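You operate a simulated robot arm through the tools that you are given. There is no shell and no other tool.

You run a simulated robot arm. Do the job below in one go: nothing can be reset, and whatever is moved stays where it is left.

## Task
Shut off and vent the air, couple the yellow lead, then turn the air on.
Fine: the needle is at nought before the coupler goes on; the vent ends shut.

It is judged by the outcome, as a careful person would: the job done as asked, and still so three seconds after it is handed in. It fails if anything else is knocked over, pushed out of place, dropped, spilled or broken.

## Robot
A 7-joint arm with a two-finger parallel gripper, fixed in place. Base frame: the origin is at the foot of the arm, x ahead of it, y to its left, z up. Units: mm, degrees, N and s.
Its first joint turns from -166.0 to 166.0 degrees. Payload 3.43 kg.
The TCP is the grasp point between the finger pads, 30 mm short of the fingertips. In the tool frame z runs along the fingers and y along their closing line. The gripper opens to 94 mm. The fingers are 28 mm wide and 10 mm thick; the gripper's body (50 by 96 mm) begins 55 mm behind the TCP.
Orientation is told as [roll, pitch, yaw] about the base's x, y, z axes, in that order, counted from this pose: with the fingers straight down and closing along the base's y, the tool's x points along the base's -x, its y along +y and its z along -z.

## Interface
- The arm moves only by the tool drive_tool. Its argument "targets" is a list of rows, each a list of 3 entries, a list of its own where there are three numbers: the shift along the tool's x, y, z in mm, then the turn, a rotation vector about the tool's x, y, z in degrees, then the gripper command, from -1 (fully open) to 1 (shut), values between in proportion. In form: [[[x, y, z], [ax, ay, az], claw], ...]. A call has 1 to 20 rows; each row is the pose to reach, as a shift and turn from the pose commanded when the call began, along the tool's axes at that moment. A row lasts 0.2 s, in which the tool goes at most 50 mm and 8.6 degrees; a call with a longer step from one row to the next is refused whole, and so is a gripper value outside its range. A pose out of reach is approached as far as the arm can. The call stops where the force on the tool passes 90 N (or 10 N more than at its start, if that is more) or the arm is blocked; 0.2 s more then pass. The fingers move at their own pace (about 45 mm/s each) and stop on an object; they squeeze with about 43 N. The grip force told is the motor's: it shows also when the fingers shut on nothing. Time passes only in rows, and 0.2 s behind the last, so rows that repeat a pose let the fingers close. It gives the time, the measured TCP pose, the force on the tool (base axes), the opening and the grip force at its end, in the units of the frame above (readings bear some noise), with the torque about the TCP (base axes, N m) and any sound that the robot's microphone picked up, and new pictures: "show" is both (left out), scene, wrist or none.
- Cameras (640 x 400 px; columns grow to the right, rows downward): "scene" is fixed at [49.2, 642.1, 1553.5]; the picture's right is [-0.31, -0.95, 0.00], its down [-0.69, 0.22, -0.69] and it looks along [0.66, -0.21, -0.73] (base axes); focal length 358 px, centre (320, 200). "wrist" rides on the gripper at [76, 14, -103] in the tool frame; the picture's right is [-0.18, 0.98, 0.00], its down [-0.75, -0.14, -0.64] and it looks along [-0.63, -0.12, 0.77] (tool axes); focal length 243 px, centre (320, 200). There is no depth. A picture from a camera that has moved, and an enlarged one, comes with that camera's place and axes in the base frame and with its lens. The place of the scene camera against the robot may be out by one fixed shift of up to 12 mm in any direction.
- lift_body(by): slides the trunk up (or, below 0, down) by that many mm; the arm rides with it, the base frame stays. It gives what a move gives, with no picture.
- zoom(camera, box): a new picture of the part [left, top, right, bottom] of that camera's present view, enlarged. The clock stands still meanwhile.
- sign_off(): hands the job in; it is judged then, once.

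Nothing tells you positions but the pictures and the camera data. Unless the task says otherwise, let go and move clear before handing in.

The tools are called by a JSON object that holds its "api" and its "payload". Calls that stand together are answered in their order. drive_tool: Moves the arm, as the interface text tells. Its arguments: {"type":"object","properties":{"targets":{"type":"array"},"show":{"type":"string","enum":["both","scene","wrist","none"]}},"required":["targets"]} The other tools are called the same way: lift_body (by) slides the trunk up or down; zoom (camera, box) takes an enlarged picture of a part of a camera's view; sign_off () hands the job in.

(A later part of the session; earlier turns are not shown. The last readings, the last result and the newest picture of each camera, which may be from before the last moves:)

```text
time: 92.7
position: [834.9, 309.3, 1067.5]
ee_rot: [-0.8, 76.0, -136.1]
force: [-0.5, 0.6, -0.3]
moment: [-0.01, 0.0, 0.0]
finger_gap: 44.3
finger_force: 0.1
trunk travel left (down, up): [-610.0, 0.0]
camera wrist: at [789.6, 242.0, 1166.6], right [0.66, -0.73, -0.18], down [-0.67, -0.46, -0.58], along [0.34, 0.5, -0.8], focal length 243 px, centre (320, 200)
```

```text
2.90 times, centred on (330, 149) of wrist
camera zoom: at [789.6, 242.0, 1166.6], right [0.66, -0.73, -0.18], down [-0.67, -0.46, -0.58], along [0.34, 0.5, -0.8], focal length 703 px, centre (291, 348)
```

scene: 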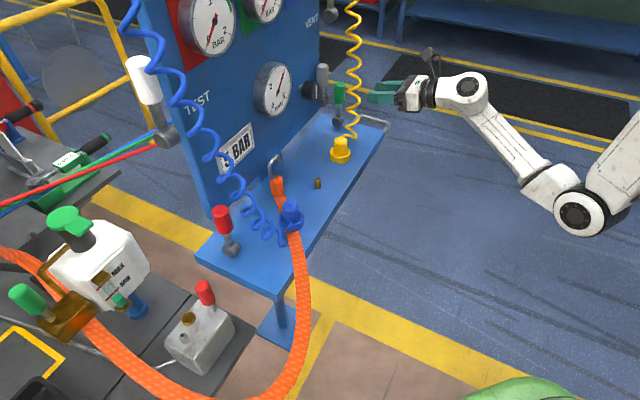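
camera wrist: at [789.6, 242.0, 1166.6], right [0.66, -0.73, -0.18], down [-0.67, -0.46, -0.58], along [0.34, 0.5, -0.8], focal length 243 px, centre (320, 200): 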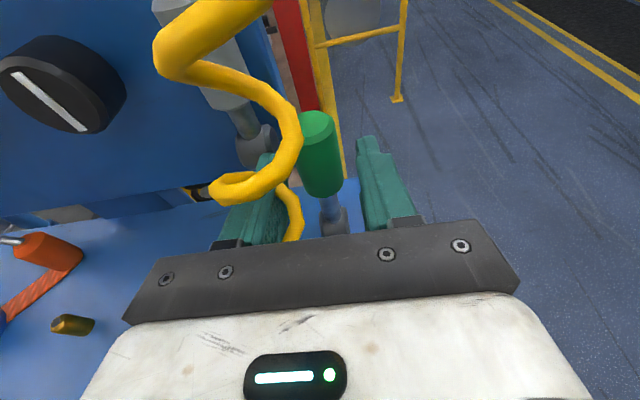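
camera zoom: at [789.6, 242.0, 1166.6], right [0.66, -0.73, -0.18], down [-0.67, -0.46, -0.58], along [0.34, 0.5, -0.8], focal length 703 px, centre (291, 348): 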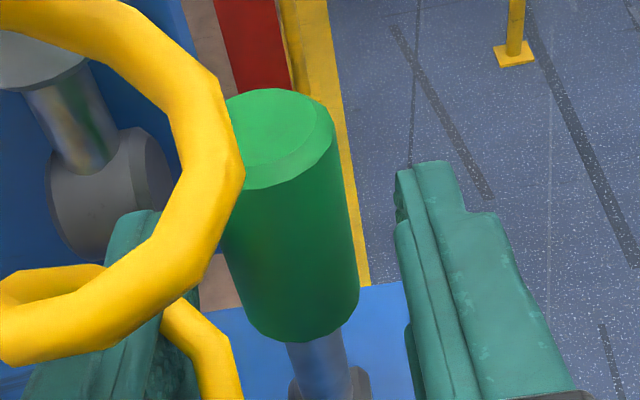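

{"api": "drive_tool", "payload": {"targets": [[[0, 4, 6], [0, 0, 0], 0.06], [[0, 4, 12], [0, 0, 0], 0.06], [[0, 4, 19], [0, 0, 0], 0.06], [[0, 4, 19], [0, 0, 0], 1], [[0, 4, 19], [0, 0, 0], 1], [[0, 4, 19], [0, 0, 0], 1]], "show": "both"}}

{"api": "zoom", "payload": {"camera": "wrist", "box": [220, 80, 440, 218]}}

{"api": "zoom", "payload": {"camera": "scene", "box": [280, 50, 440, 150]}}

```text
time: 94.1
position: [847.5, 324.2, 1062.8]
ee_rot: [-0.2, 76.0, -135.3]
force: [-22.9, 19.7, 1.7]
moment: [-0.38, -1.02, 0.58]
finger_gap: 29.4
finger_force: 45.4
trunk travel left (down, up): [-610.0, 0.0]
camera wrist: at [802.2, 256.5, 1162.9], right [0.66, -0.72, -0.18], down [-0.67, -0.47, -0.57], along [0.33, 0.5, -0.8], focal length 243 px, centre (320, 200)
```

scene: 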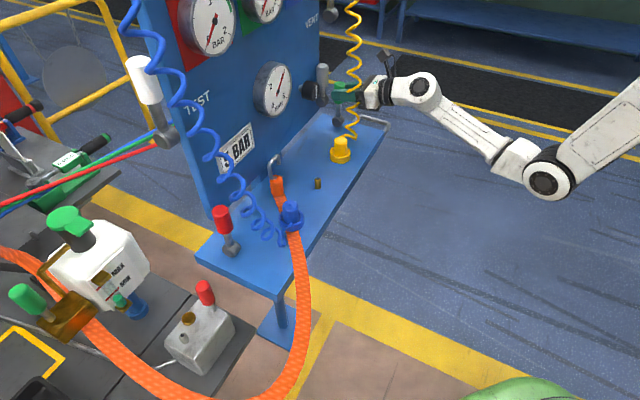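
wrist: 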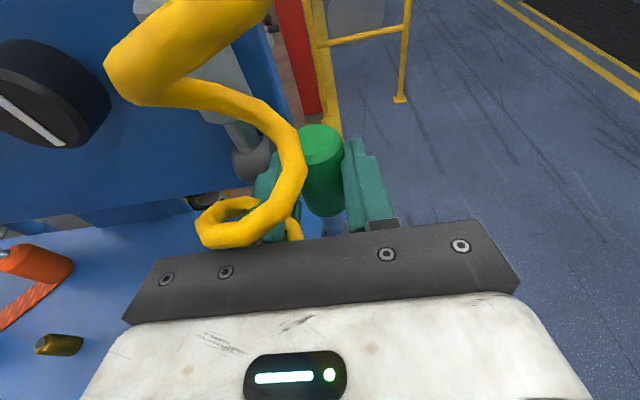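

```text
2.90 times, centred on (330, 149) of wrist
camera zoom: at [802.2, 256.5, 1162.9], right [0.66, -0.72, -0.18], down [-0.67, -0.47, -0.57], along [0.33, 0.5, -0.8], focal length 703 px, centre (291, 348)
```

zoom: 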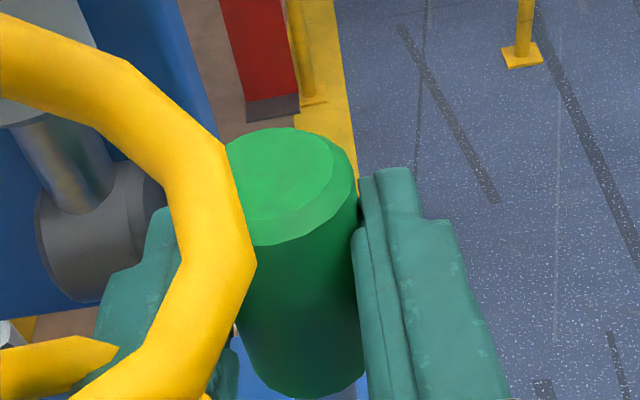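

```text
4.00 times, centred on (360, 100) of scene
camera zoom: at [49.2, 642.1, 1553.5], right [-0.31, -0.95, 0.0], down [-0.69, 0.22, -0.69], along [0.66, -0.21, -0.73], focal length 1431 px, centre (160, 600)
```

zoom: 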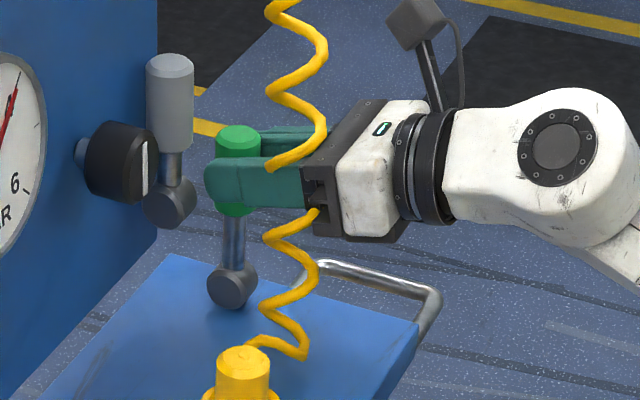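

Gripped. I'll ease the side load and pull the green lever forward along its arc, watching the gauge.

{"api": "drive_tool", "payload": {"targets": [[[0, -3, 0], [0, 0, 0], 1], [[-1.6, -5, -5], [0, 0, 0], 1], [[-3.2, -5, -10.2], [0, 0, 0], 1], [[-5.4, -5, -15], [0, 0, 0], 1], [[-7.7, -5, -20], [0, 0, 0], 1], [[-10.4, -5, -24.7], [0, 0, 0], 1], [[-13.2, -5, -29.2], [0, 0, 0], 1], [[-16.6, -5, -33.5], [0, 0, 0], 1], [[-20, -5, -37.6], [0, 0, 0], 1], [[-23.8, -5, -41.5], [0, 0, 0], 1], [[-27.6, -5, -45.1], [0, 0, 0], 1]], "show": "both"}}

{"api": "zoom", "payload": {"camera": "scene", "box": [200, 40, 360, 140]}}

```text
time: 96.5
position: [811.4, 288.3, 1049.7]
ee_rot: [-0.9, 76.1, -136.3]
force: [-10.0, 14.5, 17.8]
moment: [0.64, -1.52, 0.05]
finger_gap: 29.4
finger_force: 45.1
trunk travel left (down, up): [-610.0, 0.0]
camera wrist: at [764.6, 220.1, 1148.5], right [0.66, -0.73, -0.18], down [-0.67, -0.46, -0.58], along [0.34, 0.5, -0.8], focal length 243 px, centre (320, 200)
```

scene: 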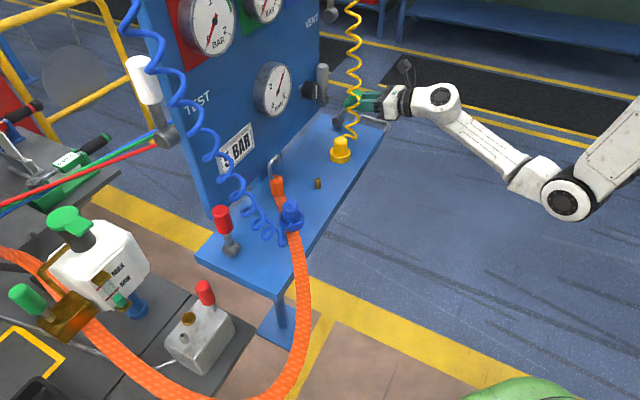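
wrist: 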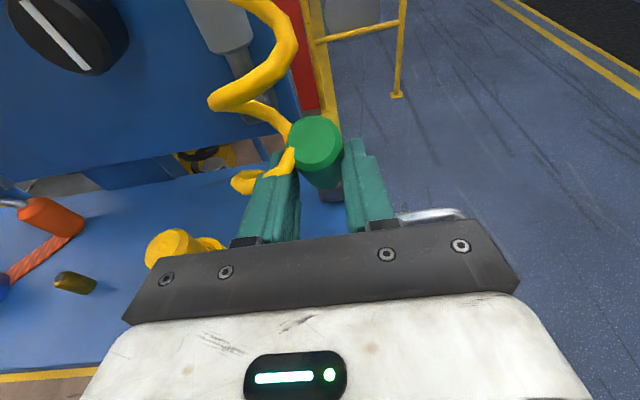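

```text
4.00 times, centred on (280, 90) of scene
camera zoom: at [49.2, 642.1, 1553.5], right [-0.31, -0.95, 0.0], down [-0.69, 0.22, -0.69], along [0.66, -0.21, -0.73], focal length 1431 px, centre (480, 640)
```

zoom: 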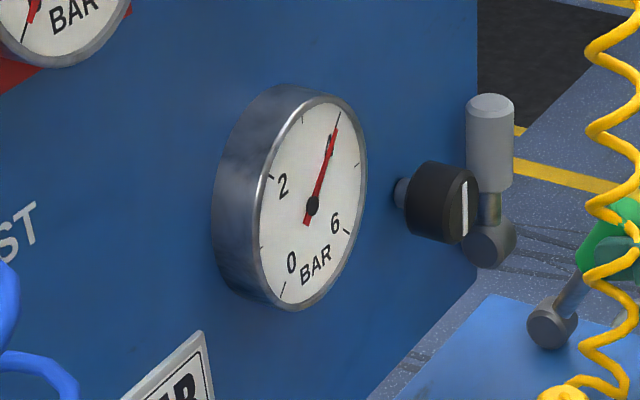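

{"api": "drive_tool", "payload": {"targets": [[[-4.3, 0, -3.3], [0, 0, 0], 1], [[-8.6, 0, -6.6], [0, 0, 0], 1], [[-13.2, 0, -9.3], [0, 0, 0], 1], [[-17.9, 0, -12], [0, 0, 0], 1], [[-22, 0, -14], [0, 0, 0], 1], [[-26, 0, -16], [0, 0, 0], 1]], "show": "wrist"}}

{"api": "zoom", "payload": {"camera": "scene", "box": [220, 50, 380, 150]}}

```text
time: 97.9
position: [795.7, 272.3, 1029.1]
ee_rot: [-0.6, 76.0, -136.1]
force: [-9.7, 9.9, 18.8]
moment: [1.47, -1.01, 0.68]
finger_gap: 29.5
finger_force: 44.8
trunk travel left (down, up): [-610.0, 0.0]
camera wrist: at [749.3, 204.9, 1127.1], right [0.66, -0.73, -0.18], down [-0.67, -0.46, -0.58], along [0.34, 0.5, -0.8], focal length 243 px, centre (320, 200)
```

wrist: 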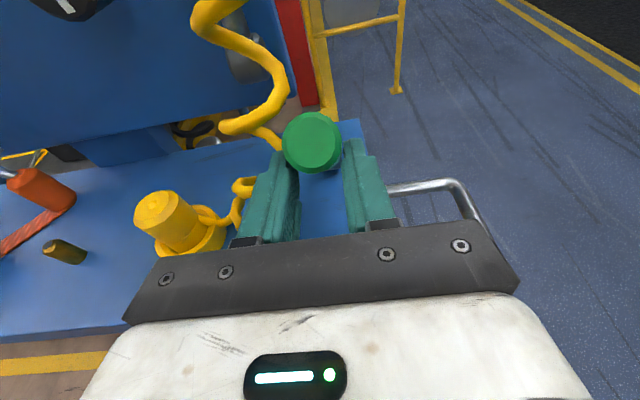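

```text
4.00 times, centred on (300, 100) of scene
camera zoom: at [49.2, 642.1, 1553.5], right [-0.31, -0.95, 0.0], down [-0.69, 0.22, -0.69], along [0.66, -0.21, -0.73], focal length 1431 px, centre (400, 600)
```

zoom: 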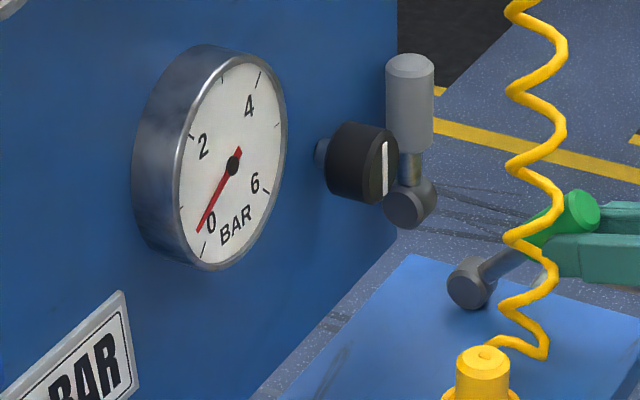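

The needle has dropped to about 0, so green is the vent for this line and red is its supply shut-off. I'll hold a moment and confirm it settles at nought.

{"api": "drive_tool", "payload": {"targets": [[[0, 0, 0], [0, 0, 0], 1], [[0, 0, 0], [0, 0, 0], 1], [[0, 0, 0], [0, 0, 0], 1], [[0, 0, 0], [0, 0, 0], 1], [[0, 0, 0], [0, 0, 0], 1], [[0, 0, 0], [0, 0, 0], 1], [[0, 0, 0], [0, 0, 0], 1], [[0, 0, 0], [0, 0, 0], 1]], "show": "wrist"}}

{"api": "zoom", "payload": {"camera": "scene", "box": [230, 50, 310, 100]}}

```text
time: 99.7
position: [795.6, 271.9, 1027.8]
ee_rot: [-0.7, 76.0, -136.1]
force: [-17.9, 4.3, 16.7]
moment: [0.93, -0.46, 0.73]
finger_gap: 29.3
finger_force: 44.7
trunk travel left (down, up): [-610.0, 0.0]
camera wrist: at [749.2, 204.8, 1126.9], right [0.66, -0.73, -0.18], down [-0.67, -0.46, -0.58], along [0.34, 0.5, -0.8], focal length 243 px, centre (320, 200)
```

wrist: 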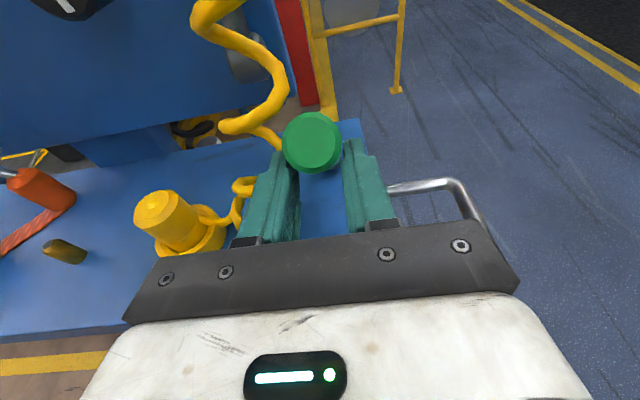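

```text
8.00 times, centred on (270, 75) of scene
camera zoom: at [49.2, 642.1, 1553.5], right [-0.31, -0.95, 0.0], down [-0.69, 0.22, -0.69], along [0.66, -0.21, -0.73], focal length 2862 px, centre (720, 1200)
```

zoom: 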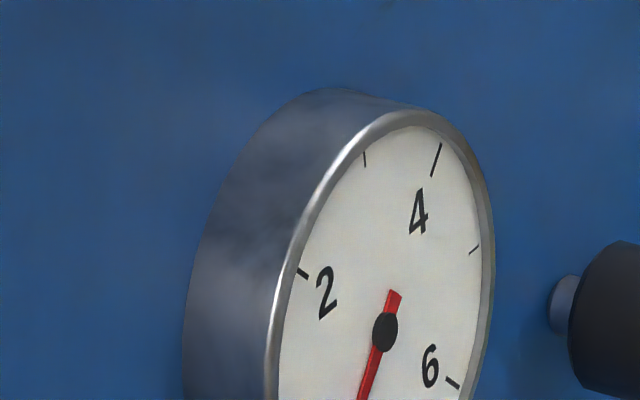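

{"api": "zoom", "payload": {"camera": "scene", "box": [230, 75, 310, 125]}}

```text
8.00 times, centred on (270, 100) of scene
camera zoom: at [49.2, 642.1, 1553.5], right [-0.31, -0.95, 0.0], down [-0.69, 0.22, -0.69], along [0.66, -0.21, -0.73], focal length 2862 px, centre (720, 1000)
```

zoom: 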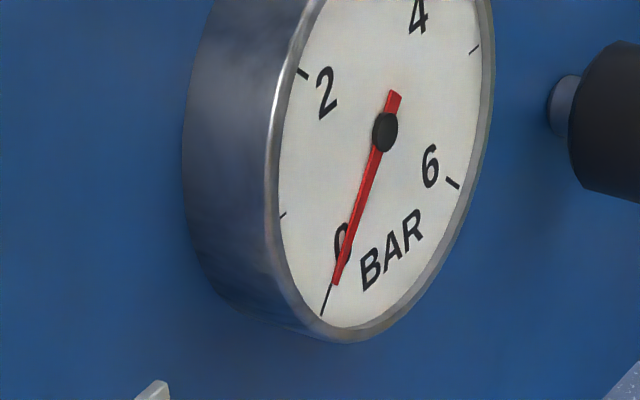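

The needle sits squarely at 0. The supply is shut, so I'll close the vent now, swinging green back upright, and then check that the needle stays at nought.

{"api": "drive_tool", "payload": {"targets": [[[5, 0, 2.3], [0, 0, 0], 1], [[9.9, 0, 4.7], [0, 0, 0], 1], [[14.6, 0, 7.6], [0, 0, 0], 1], [[19.2, 0, 10.7], [0, 0, 0], 1], [[23.5, 0, 14.1], [0, 0, 0], 1], [[27.7, 0, 17.6], [0, 0, 0], 1], [[31.5, 0, 21.5], [0, 0, 0], 1], [[35.2, 0, 25.6], [0, 0, 0], 1], [[38.6, 0, 30], [0, 0, 0], 1], [[41.8, 0, 34.4], [0, 0, 0], 1], [[44.6, 0, 39.1], [0, 0, 0], 1], [[47.2, 0, 44], [0, 0, 0], 1], [[49.4, 0, 49], [0, 0, 0], 1], [[51.4, 0, 54.1], [0, 0, 0], 1], [[53.6, 0, 61.6], [0, 0, 0], 1]], "show": "both"}}

{"api": "zoom", "payload": {"camera": "scene", "box": [280, 50, 440, 150]}}

{"api": "zoom", "payload": {"camera": "wrist", "box": [220, 80, 440, 218]}}

```text
time: 102.9
position: [847.0, 324.1, 1065.4]
ee_rot: [-0.6, 76.0, -135.8]
force: [-21.8, 2.1, -4.3]
moment: [-1.91, 0.06, 0.16]
finger_gap: 29.7
finger_force: 45.3
trunk travel left (down, up): [-610.0, 0.0]
camera wrist: at [801.2, 256.6, 1164.1], right [0.66, -0.73, -0.18], down [-0.67, -0.47, -0.58], along [0.34, 0.5, -0.8], focal length 243 px, centre (320, 200)
```

scene: 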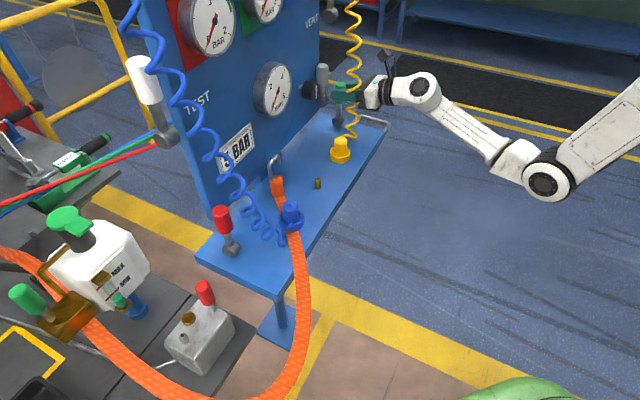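
wrist: 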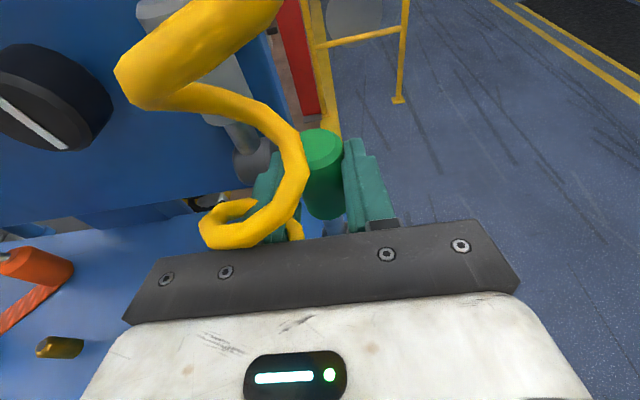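

```text
4.00 times, centred on (360, 100) of scene
camera zoom: at [49.2, 642.1, 1553.5], right [-0.31, -0.95, 0.0], down [-0.69, 0.22, -0.69], along [0.66, -0.21, -0.73], focal length 1431 px, centre (160, 600)
```

zoom: 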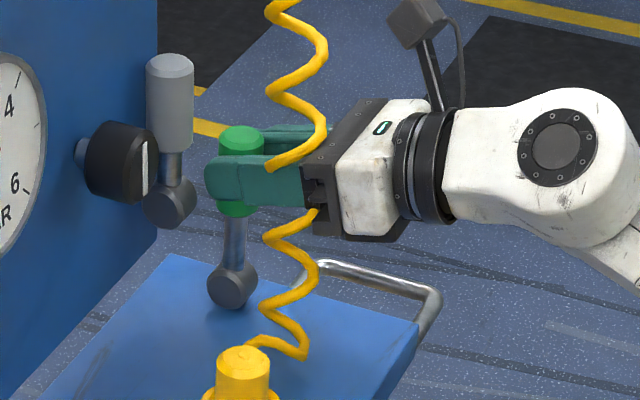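

```text
2.90 times, centred on (330, 149) of wrist
camera zoom: at [801.2, 256.6, 1164.1], right [0.66, -0.73, -0.18], down [-0.67, -0.47, -0.58], along [0.34, 0.5, -0.8], focal length 703 px, centre (291, 348)
```

zoom: 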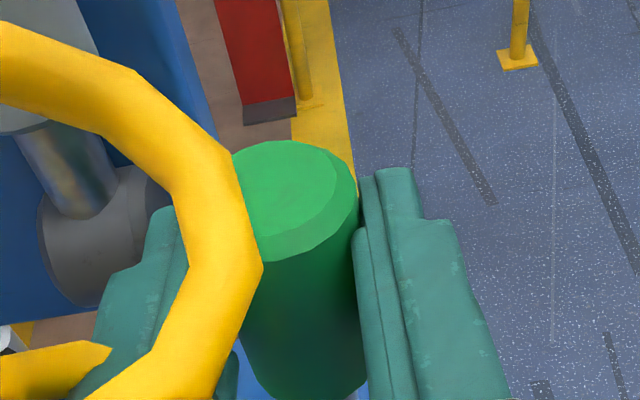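

Nearly upright. A small extra push will seat it, then I'll release with a minimal opening because gray is close, and back out.

{"api": "drive_tool", "payload": {"targets": [[[0.7, 0, 3.5], [0, 0, 0], 1], [[1.3, 0, 7], [0, 0, 0], 1], [[1.3, 0, 7], [0, 0, 0], 1], [[0.8, 0, 4], [0, 0, 0], 0.25], [[0, 0, 0], [0, 0, 0], 0.25], [[0, 0, -20], [0, 0, 0], 0.2], [[0, 0, -50], [0, 0, 0], 0], [[0, 0, -85], [0, 0, 0], -0.2], [[0, 0, -120], [0, 0, 0], -0.3]], "show": "both"}}

{"api": "zoom", "payload": {"camera": "scene", "box": [230, 50, 390, 150]}}

{"api": "zoom", "payload": {"camera": "wrist", "box": [220, 20, 440, 158]}}

```text
time: 104.9
position: [763.8, 241.4, 1091.9]
ee_rot: [-0.8, 76.1, -136.2]
force: [0.7, 0.3, 0.6]
moment: [0.02, 0.02, 0.0]
finger_gap: 61.1
finger_force: 0.0
trunk travel left (down, up): [-610.0, 0.0]
camera wrist: at [718.6, 173.6, 1192.1], right [0.66, -0.73, -0.18], down [-0.67, -0.46, -0.58], along [0.34, 0.5, -0.8], focal length 243 px, centre (320, 200)
```

scene: 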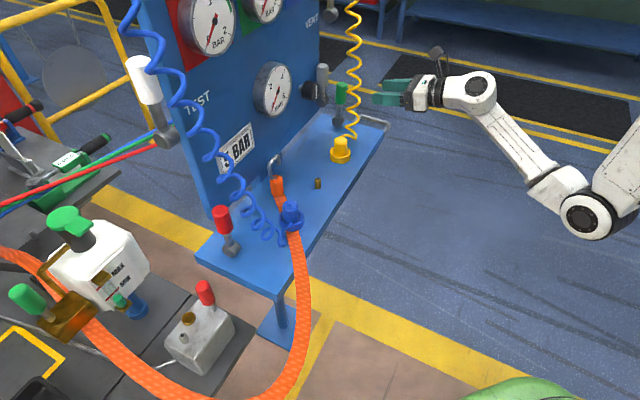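
wrist: 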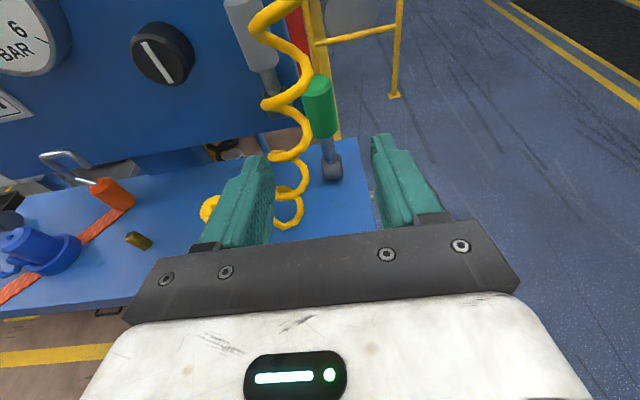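

```text
4.00 times, centred on (310, 100) of scene
camera zoom: at [49.2, 642.1, 1553.5], right [-0.31, -0.95, 0.0], down [-0.69, 0.22, -0.69], along [0.66, -0.21, -0.73], focal length 1431 px, centre (360, 600)
```

zoom: 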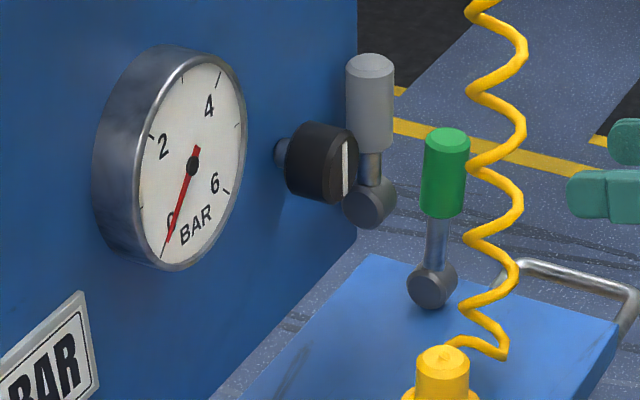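

```text
2.90 times, centred on (330, 89) of wrist
camera zoom: at [718.6, 173.6, 1192.1], right [0.66, -0.73, -0.18], down [-0.67, -0.46, -0.58], along [0.34, 0.5, -0.8], focal length 703 px, centre (291, 522)
```

zoom: 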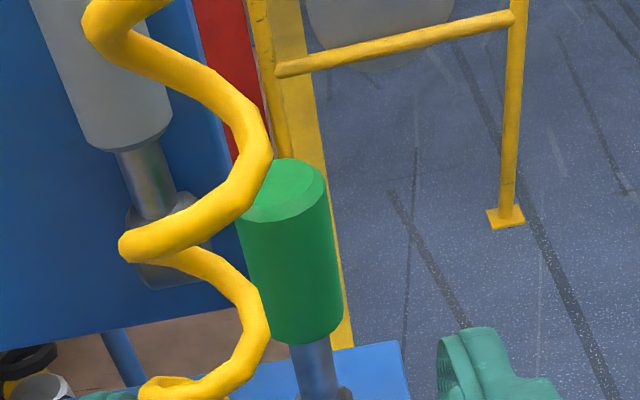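

The needle stays at 0 with the vent nearly shut, but green looks a few degrees short of upright. I'll close the fingers and nudge it the last bit from the front.

{"api": "drive_tool", "payload": {"targets": [[[0, 1, 0], [0, 0, 0], 1], [[0, 1.5, 10], [0, 0, 0], 1], [[0, 1.5, 30], [0, 0, 0], 1], [[0, 1.5, 50], [0, 0, 0], 1], [[0, 1.5, 70], [0, 0, 0], 1], [[0, 1.5, 80], [0, 0, 0], 1], [[0, 1.5, 86], [0, 0, 0], 1], [[0, 1.5, 90], [0, 0, 0], 1], [[0, 1.5, 93], [0, 0, 0], 1]], "show": "both"}}

{"api": "zoom", "payload": {"camera": "scene", "box": [230, 50, 390, 150]}}

```text
time: 106.9
position: [828.4, 302.2, 1071.5]
ee_rot: [-0.9, 76.0, -136.4]
force: [-44.6, -32.0, 7.6]
moment: [-0.04, -0.89, 0.33]
finger_gap: 0.0
finger_force: 32.8
trunk travel left (down, up): [-610.0, 0.0]
camera wrist: at [782.3, 234.1, 1170.2], right [0.66, -0.73, -0.18], down [-0.67, -0.46, -0.58], along [0.34, 0.5, -0.8], focal length 243 px, centre (320, 200)
```

scene: 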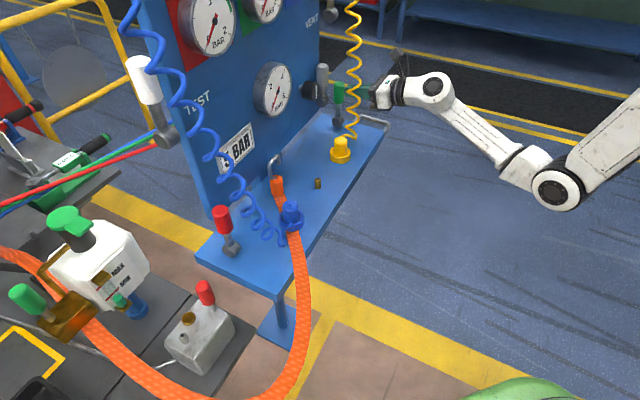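
wrist: 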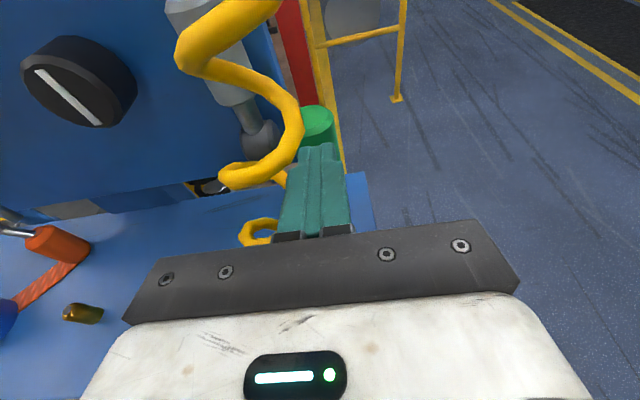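

```text
4.00 times, centred on (310, 100) of scene
camera zoom: at [49.2, 642.1, 1553.5], right [-0.31, -0.95, 0.0], down [-0.69, 0.22, -0.69], along [0.66, -0.21, -0.73], focal length 1431 px, centre (360, 600)
```

zoom: 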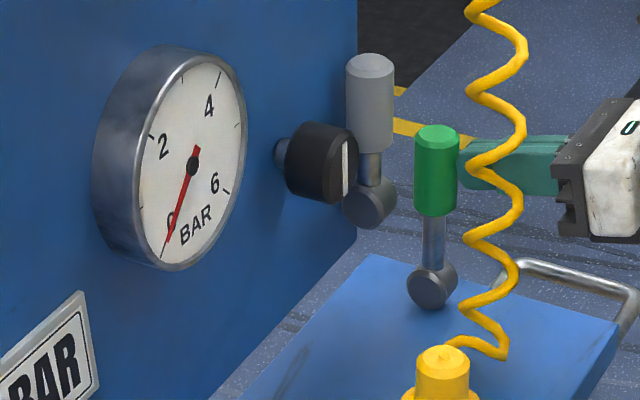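

Green is back against its upright stop and the needle is still at 0. Next is the yellow coupler. I'll back away and turn the tool straight down.

{"api": "drive_tool", "payload": {"targets": [[[0, 0, -30], [0, 0, 0], 1], [[0, 0, -65], [0, 0, 0], 0.6], [[0, 0, -100], [0, 0, 0], 0.3], [[5, 0, -106], [0, -8, 0], 0.2], [[10, 0, -113], [0, -16, 0], 0.2], [[15, 0, -119], [0, -24, 0], 0.2], [[20, 0, -126], [0, -32, 0], 0.2], [[25, 0, -132], [0, -40, 0], 0.2], [[30, 0, -139], [0, -48, 0], 0.2], [[35, 0, -145], [0, -56, 0], 0.2], [[40, 0, -152], [0, -64, 0], 0.2], [[45, 0, -158], [0, -72, 0], 0.2], [[50, 0, -165], [0, -76, 0], 0.2]], "show": "wrist"}}

```text
time: 109.7
position: [724.5, 199.4, 1157.9]
ee_rot: [-0.2, -0.2, -135.5]
force: [-0.6, -0.8, -0.1]
moment: [0.01, -0.02, 0.0]
finger_gap: 37.5
finger_force: 0.1
out of reach, approached as far as the arm can: row 10
trunk travel left (down, up): [-610.0, 0.0]
camera wrist: at [791.6, 241.7, 1260.7], right [0.56, -0.83, 0.0], down [-0.63, -0.43, 0.64], along [-0.54, -0.36, -0.76], focal length 243 px, centre (320, 200)
```

wrist: 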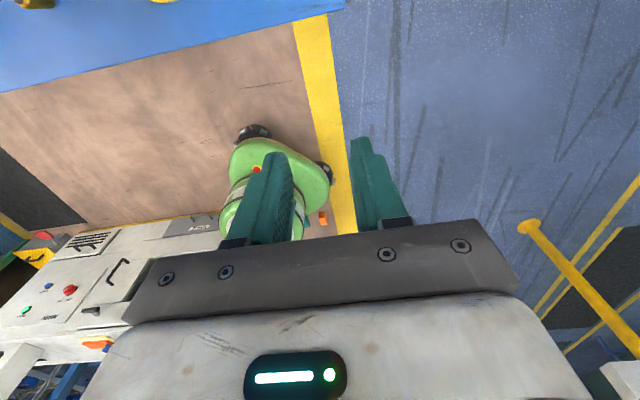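

{"api": "drive_tool", "payload": {"targets": [[[8, -15, 0], [0, 0, -7.5], 0], [[15, -30, 0], [0, 0, -15], -0.2], [[23, -44, 0], [0, 0, -22.6], -0.2], [[30, -59, 0], [0, 0, -30.2], -0.2], [[38, -74, 0], [0, 0, -37.7], -0.2], [[46, -89, 0], [0, 0, -45.2], -0.2], [[53, -104, 0], [0, 0, -52.8], -0.2], [[61, -118, 0], [0, 0, -60.3], -0.2], [[68, -133, 0], [0, 0, -67.9], -0.2], [[76, -148, 0], [0, 0, -75.4], -0.2], [[84, -163, 0], [0, 0, -83], -0.2], [[91, -178, 0], [0, 0, -90.5], -0.2]], "show": "both"}}

```text
time: 112.3
position: [665.2, 390.0, 1158.9]
ee_rot: [0.0, 0.2, -44.8]
force: [-1.0, 0.6, 0.4]
moment: [-0.01, 0.02, 0.02]
finger_gap: 56.1
finger_force: 0.1
trunk travel left (down, up): [-610.0, 0.0]
camera wrist: at [623.6, 454.1, 1262.4], right [0.82, 0.57, 0.0], down [0.44, -0.63, 0.64], along [0.36, -0.53, -0.77], focal length 243 px, centre (320, 200)
```

scene: 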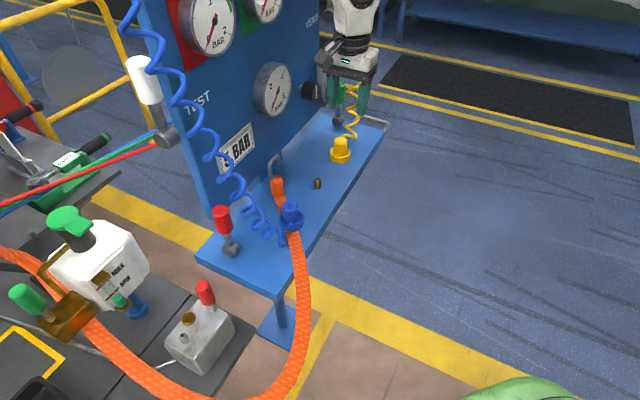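
wrist: 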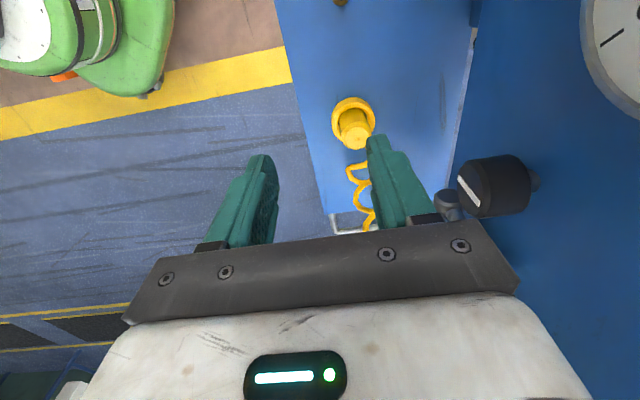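

From this overhead view I can see the yellow coupler in its ring, and the nipple at the top edge. I'll zoom to measure both.

{"api": "zoom", "payload": {"camera": "wrist", "box": [280, 0, 440, 100]}}

{"api": "zoom", "payload": {"camera": "wrist", "box": [290, 70, 450, 170]}}

```text
4.00 times, centred on (360, 50) of wrist
camera zoom: at [623.6, 454.1, 1262.4], right [0.82, 0.57, 0.0], down [0.44, -0.63, 0.64], along [0.36, -0.53, -0.77], focal length 970 px, centre (160, 800)
```

zoom: 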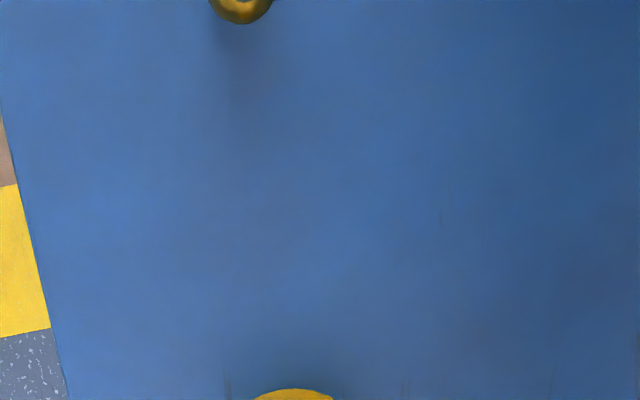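

```text
4.00 times, centred on (370, 120) of wrist
camera zoom: at [623.6, 454.1, 1262.4], right [0.82, 0.57, 0.0], down [0.44, -0.63, 0.64], along [0.36, -0.53, -0.77], focal length 970 px, centre (120, 520)
```

zoom: 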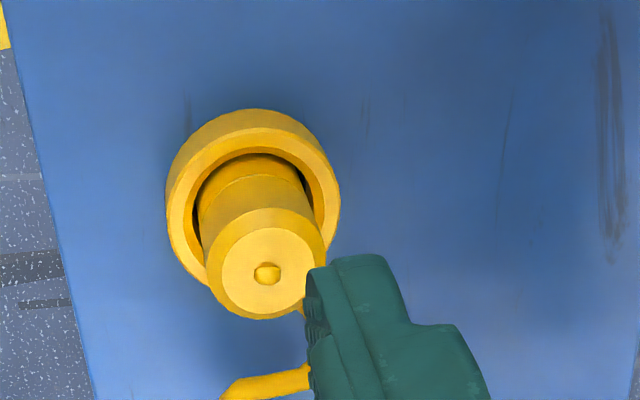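

{"api": "drive_tool", "payload": {"targets": [[[20, 0, 0], [0, 0, 0], -0.2], [[45, 0, 0], [0, 0, 0], -0.2], [[70, 0, 0], [0, 0, 0], -0.2], [[70, 0, 0], [0, 0, 0], -0.2]], "show": "wrist"}}

{"api": "zoom", "payload": {"camera": "wrist", "box": [280, 20, 440, 120]}}

{"api": "zoom", "payload": {"camera": "wrist", "box": [280, 120, 440, 220]}}

```text
time: 113.3
position: [615.9, 439.4, 1159.2]
ee_rot: [0.0, 0.2, -44.9]
force: [-0.3, 0.1, 0.6]
moment: [0.01, 0.01, 0.01]
finger_gap: 56.3
finger_force: 0.0
trunk travel left (down, up): [-610.0, 0.0]
camera wrist: at [574.1, 503.2, 1263.1], right [0.82, 0.57, 0.0], down [0.44, -0.63, 0.64], along [0.36, -0.53, -0.77], focal length 243 px, centre (320, 200)
```

wrist: 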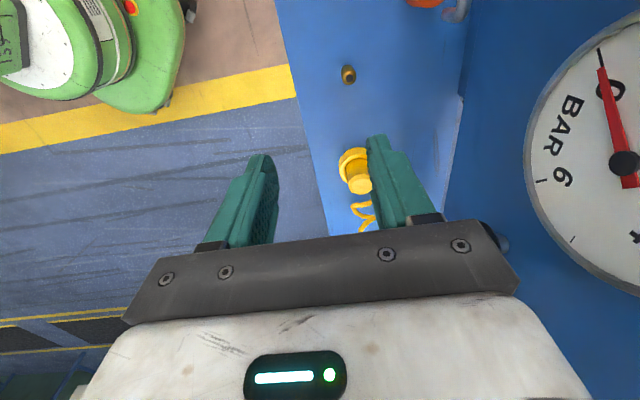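

```text
4.00 times, centred on (360, 70) of wrist
camera zoom: at [574.1, 503.2, 1263.1], right [0.82, 0.57, 0.0], down [0.44, -0.63, 0.64], along [0.36, -0.53, -0.77], focal length 970 px, centre (160, 720)
```

zoom: 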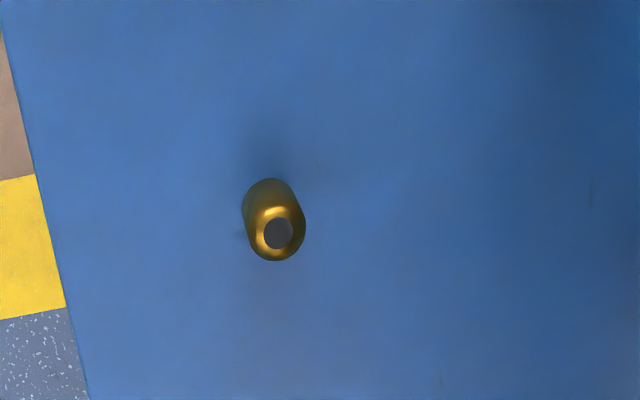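

```text
4.00 times, centred on (360, 170) of wrist
camera zoom: at [574.1, 503.2, 1263.1], right [0.82, 0.57, 0.0], down [0.44, -0.63, 0.64], along [0.36, -0.53, -0.77], focal length 970 px, centre (160, 320)
```

zoom: 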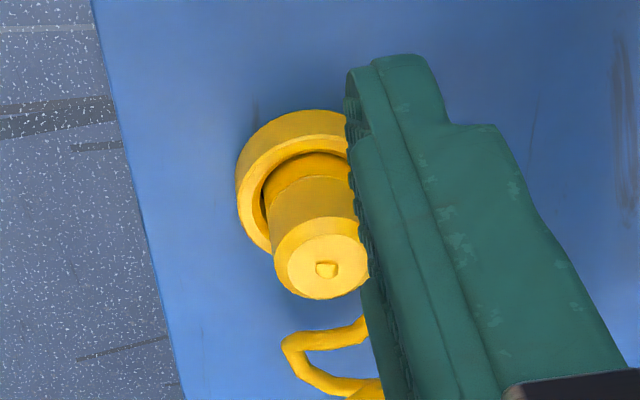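

Measured: the coupler axis is at about (724.9, 377.9) with its top at z ≈ 1010. The nipple is at about (640.2, 463.5) with its top at z ≈ 968. I'll move above the coupler.

{"api": "drive_tool", "payload": {"targets": [[[-30, 8, 5], [0, 0, 0], -0.5], [[-60, 16, 15], [0, 0, 0], -0.5], [[-90, 25, 30], [0, 0, 0], -0.5], [[-120.6, 33.4, 45], [0, 0, 0], -0.5], [[-120.6, 33.4, 79], [0, 0, 0], -0.5], [[-120.6, 33.4, 79], [0, 0, 0], -0.5]], "show": "both"}}

{"api": "zoom", "payload": {"camera": "wrist", "box": [220, 100, 440, 238]}}

```text
time: 114.7
position: [724.7, 377.7, 1078.6]
ee_rot: [0.0, 0.2, -44.9]
force: [-0.1, -0.3, 0.5]
moment: [-0.02, 0.0, 0.01]
finger_gap: 70.5
finger_force: 0.1
trunk travel left (down, up): [-610.0, 0.0]
camera wrist: at [682.8, 441.0, 1182.5], right [0.82, 0.57, 0.0], down [0.44, -0.63, 0.64], along [0.36, -0.53, -0.77], focal length 243 px, centre (320, 200)
```

scene: 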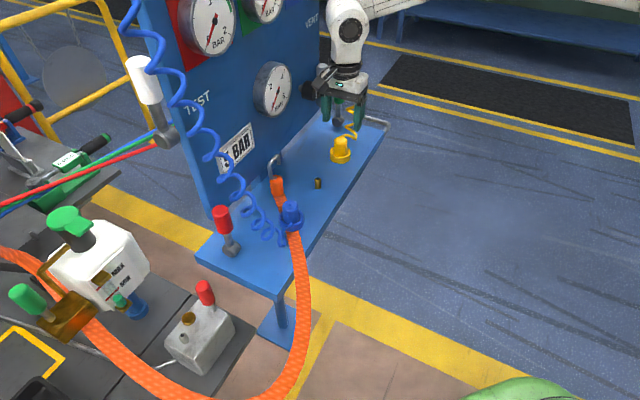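
wrist: 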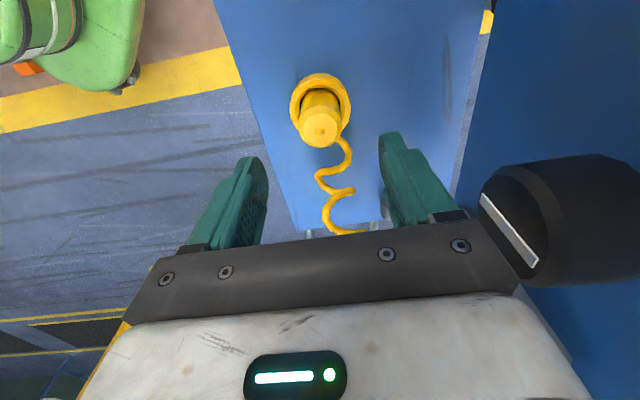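

```text
2.90 times, centred on (330, 169) of wrist
camera zoom: at [682.8, 441.0, 1182.5], right [0.82, 0.57, 0.0], down [0.44, -0.63, 0.64], along [0.36, -0.53, -0.77], focal length 703 px, centre (291, 290)
```

zoom: 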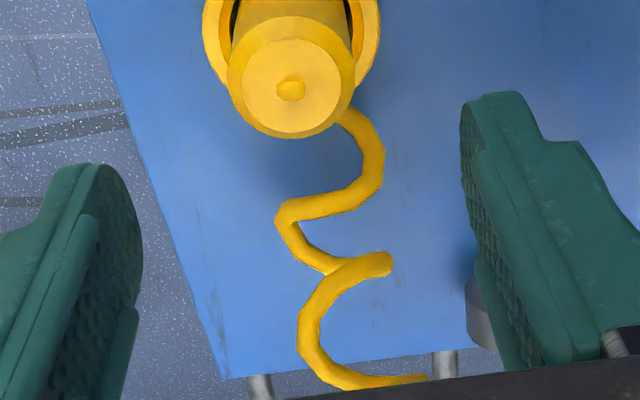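

The coupler is within a millimetre of the tool axis. I'll lower to grip its upper part just above the ring.

{"api": "drive_tool", "payload": {"targets": [[[0, 0, 20], [0, 0, 0], -0.5], [[0, 0, 40], [0, 0, 0], -0.5], [[0, 0, 60], [0, 0, 0], -0.5], [[-0.5, 0, 76], [0, 0, 0], -0.5], [[-0.5, 0, 76], [0, 0, 0], -0.5]], "show": "both"}}

{"api": "zoom", "payload": {"camera": "scene", "box": [280, 90, 400, 165]}}

{"api": "zoom", "payload": {"camera": "wrist", "box": [220, 120, 440, 258]}}

```text
time: 115.9
position: [724.9, 379.3, 1003.5]
ee_rot: [0.0, 0.1, -44.8]
force: [-0.1, -0.6, -0.3]
moment: [0.0, 0.0, -0.02]
finger_gap: 70.7
finger_force: 0.1
trunk travel left (down, up): [-610.0, 0.0]
camera wrist: at [682.1, 441.6, 1106.3], right [0.82, 0.57, 0.0], down [0.44, -0.63, 0.64], along [0.36, -0.53, -0.77], focal length 243 px, centre (320, 200)
```

scene: 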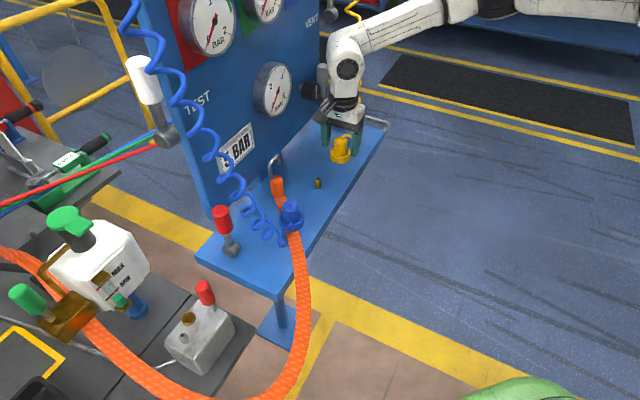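
wrist: 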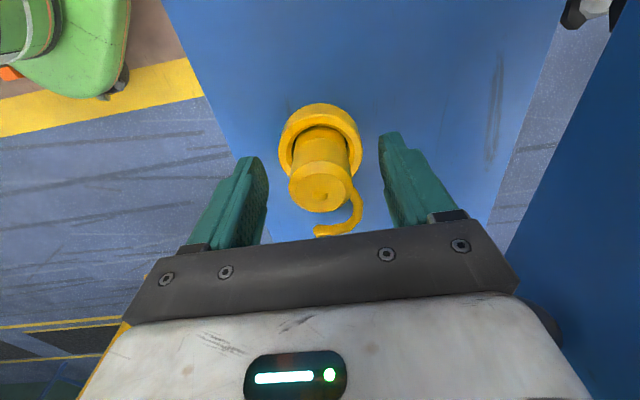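

```text
5.33 times, centred on (340, 128) of scene
camera zoom: at [49.2, 642.1, 1553.5], right [-0.31, -0.95, 0.0], down [-0.69, 0.22, -0.69], along [0.66, -0.21, -0.73], focal length 1908 px, centre (213, 587)
```

zoom: 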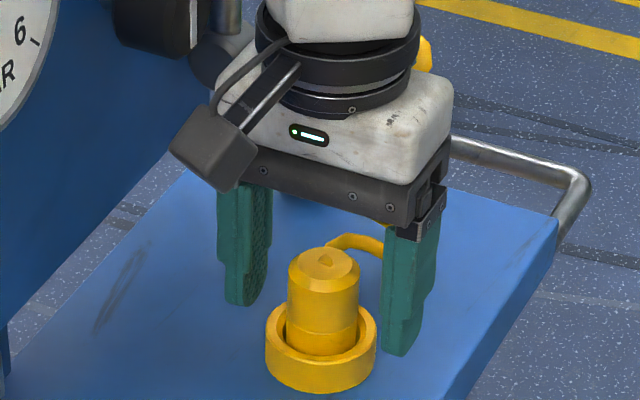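

```text
2.90 times, centred on (330, 189) of wrist
camera zoom: at [682.1, 441.6, 1106.3], right [0.82, 0.57, 0.0], down [0.44, -0.63, 0.64], along [0.36, -0.53, -0.77], focal length 703 px, centre (291, 232)
```

zoom: 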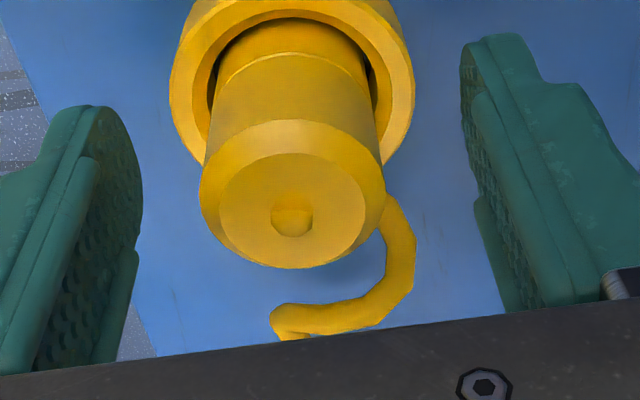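

Centred. Closing on the coupler now.

{"api": "drive_tool", "payload": {"targets": [[[0, 0, 0], [0, 0, 0], 1], [[0, 0, 0], [0, 0, 0], 1], [[0, 0, 0], [0, 0, 0], 1], [[0, 0, 0], [0, 0, 0], 1], [[0, 0, 0], [0, 0, 0], 1]], "show": "wrist"}}

{"api": "zoom", "payload": {"camera": "scene", "box": [220, 60, 380, 160]}}

```text
time: 117.1
position: [724.1, 378.5, 1003.6]
ee_rot: [0.0, 0.2, -44.8]
force: [-0.5, 0.6, 0.3]
moment: [0.0, -0.01, -0.02]
finger_gap: 32.9
finger_force: 43.4
trunk travel left (down, up): [-610.0, 0.0]
camera wrist: at [682.0, 441.5, 1106.5], right [0.82, 0.57, 0.0], down [0.44, -0.63, 0.64], along [0.36, -0.53, -0.77], focal length 243 px, centre (320, 200)
```

wrist: 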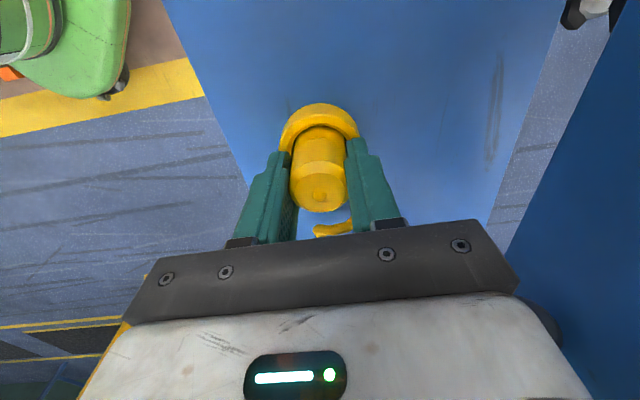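

```text
4.00 times, centred on (300, 110) of scene
camera zoom: at [49.2, 642.1, 1553.5], right [-0.31, -0.95, 0.0], down [-0.69, 0.22, -0.69], along [0.66, -0.21, -0.73], focal length 1431 px, centre (400, 560)
```

zoom: 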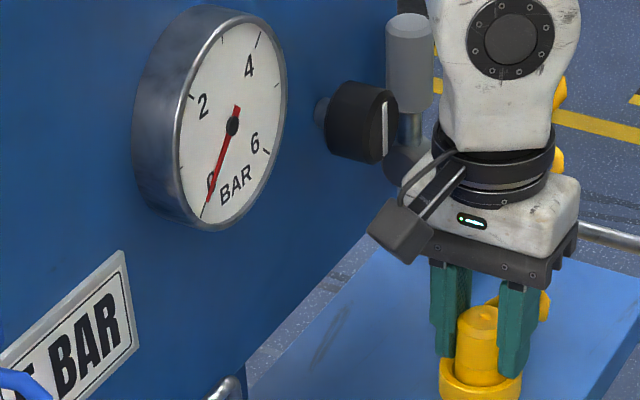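

Held at 33 mm with the needle at 0. Lifting straight up out of the ring.

{"api": "drive_tool", "payload": {"targets": [[[0, 0, -8], [0, 0, 0], 1], [[0, 0, -18], [0, 0, 0], 1], [[0, 0, -30], [0, 0, 0], 1], [[0, 0, -45], [0, 0, 0], 1], [[0, 0, -60], [0, 0, 0], 1], [[0, 0, -75], [0, 0, 0], 1], [[0, 0, -90], [0, 0, 0], 1]], "show": "both"}}

{"api": "zoom", "payload": {"camera": "wrist", "box": [220, 60, 440, 198]}}

{"api": "zoom", "payload": {"camera": "scene", "box": [280, 90, 400, 165]}}

```text
time: 118.7
position: [725.2, 378.4, 1093.9]
ee_rot: [0.0, 0.2, -44.9]
force: [-0.7, 1.1, 0.3]
moment: [-0.03, 0.0, -0.01]
finger_gap: 32.7
finger_force: 42.3
trunk travel left (down, up): [-610.0, 0.0]
camera wrist: at [683.0, 441.6, 1197.6], right [0.82, 0.57, 0.0], down [0.44, -0.63, 0.64], along [0.36, -0.53, -0.77], focal length 243 px, centre (320, 200)
```

scene: 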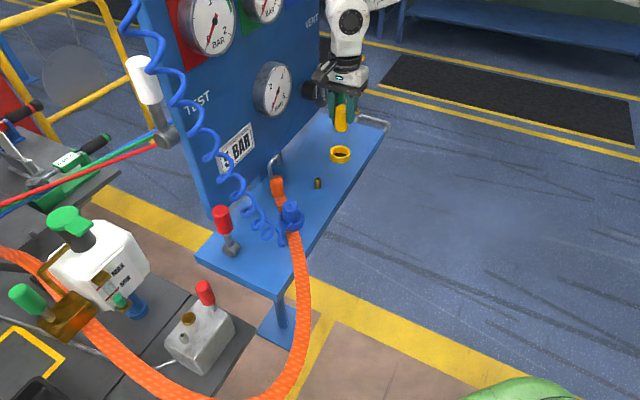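
wrist: 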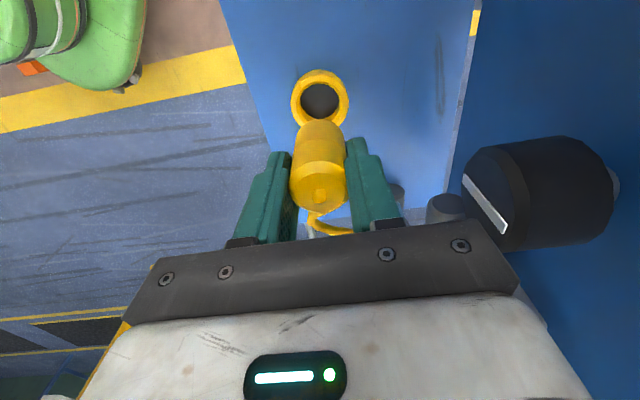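

```text
2.90 times, centred on (330, 129) of wrist
camera zoom: at [683.0, 441.6, 1197.6], right [0.82, 0.57, 0.0], down [0.44, -0.63, 0.64], along [0.36, -0.53, -0.77], focal length 703 px, centre (291, 406)
```

zoom: 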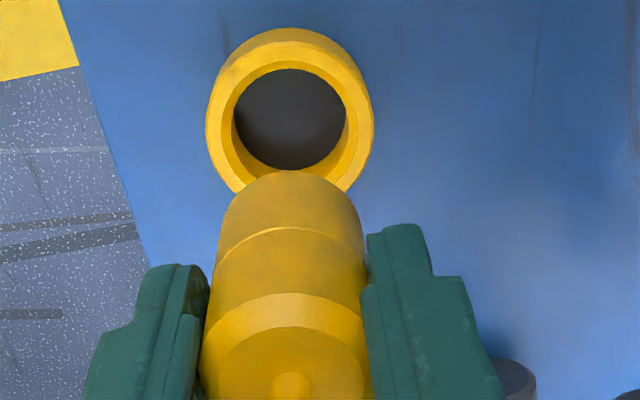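

```text
5.33 times, centred on (340, 128) of scene
camera zoom: at [49.2, 642.1, 1553.5], right [-0.31, -0.95, 0.0], down [-0.69, 0.22, -0.69], along [0.66, -0.21, -0.73], focal length 1908 px, centre (213, 587)
```

zoom: 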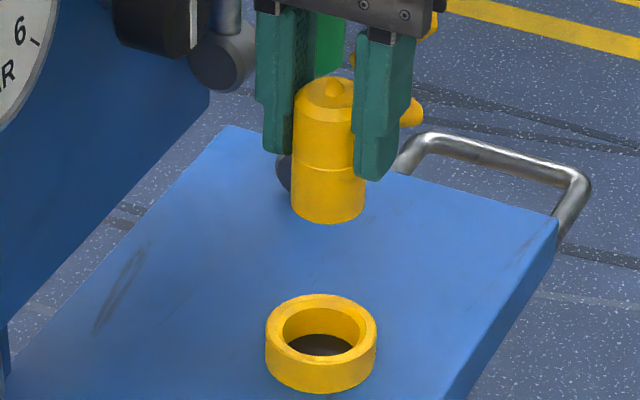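

The coupler is clear and vertical, centred on the tool axis. I'll carry it across to above the nipple and check the alignment.

{"api": "drive_tool", "payload": {"targets": [[[20, 0, 0], [0, 0, 0], 1], [[45, 0, 0], [0, 0, 0], 1], [[70, 0, 0], [0, 0, 0], 1], [[95, 0, 0], [0, 0, 0], 1], [[112, 0, 0], [0, 0, 0], 1], [[120.3, 0.3, 0], [0, 0, 0], 1], [[120.3, 0.3, 0], [0, 0, 0], 1]], "show": "both"}}

{"api": "zoom", "payload": {"camera": "wrist", "box": [240, 60, 400, 160]}}

{"api": "zoom", "payload": {"camera": "scene", "box": [260, 120, 380, 195]}}

```text
time: 120.3
position: [640.6, 464.0, 1096.4]
ee_rot: [-0.1, 0.2, -44.9]
force: [-0.1, -0.4, -0.2]
moment: [0.01, 0.03, -0.01]
finger_gap: 32.8
finger_force: 43.2
trunk travel left (down, up): [-610.0, 0.0]
camera wrist: at [598.3, 527.1, 1198.0], right [0.82, 0.57, 0.0], down [0.44, -0.63, 0.64], along [0.36, -0.53, -0.77], focal length 243 px, centre (320, 200)
```

scene: 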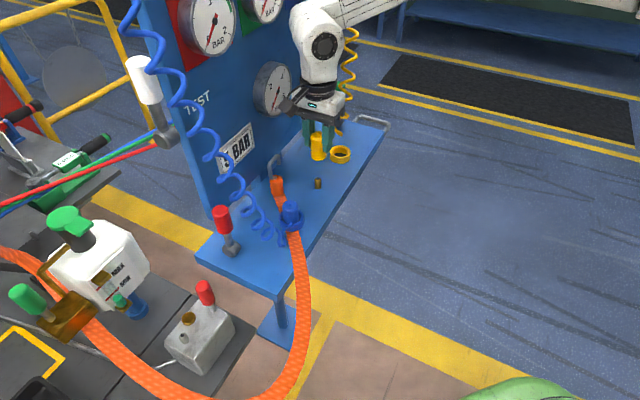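
wrist: 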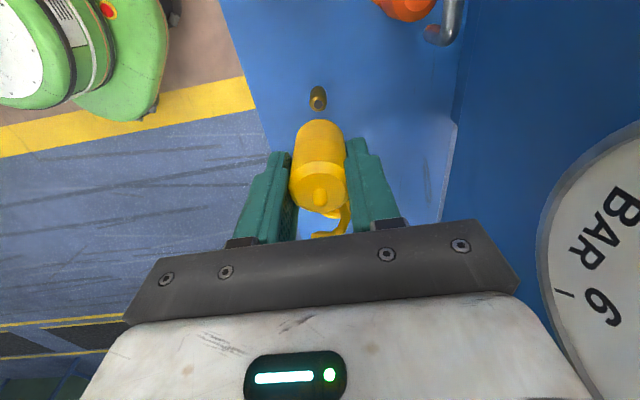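

```text
4.00 times, centred on (320, 110) of wrist
camera zoom: at [598.3, 527.1, 1198.0], right [0.82, 0.57, 0.0], down [0.44, -0.63, 0.64], along [0.36, -0.53, -0.77], focal length 970 px, centre (320, 560)
```

zoom: 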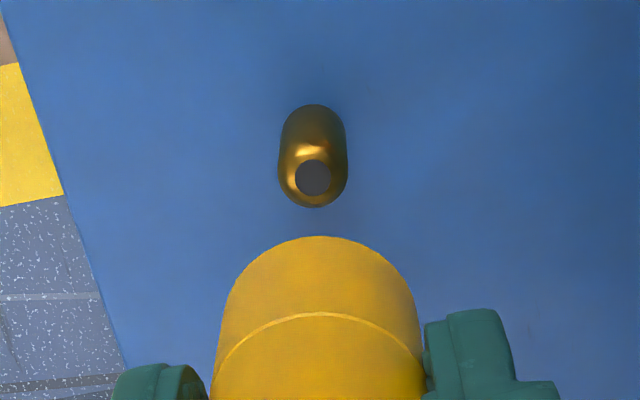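

```text
5.33 times, centred on (320, 158) of scene
camera zoom: at [49.2, 642.1, 1553.5], right [-0.31, -0.95, 0.0], down [-0.69, 0.22, -0.69], along [0.66, -0.21, -0.73], focal length 1908 px, centre (320, 427)
```

zoom: 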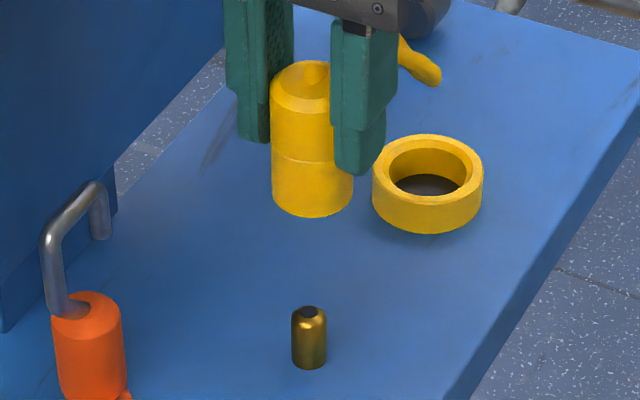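

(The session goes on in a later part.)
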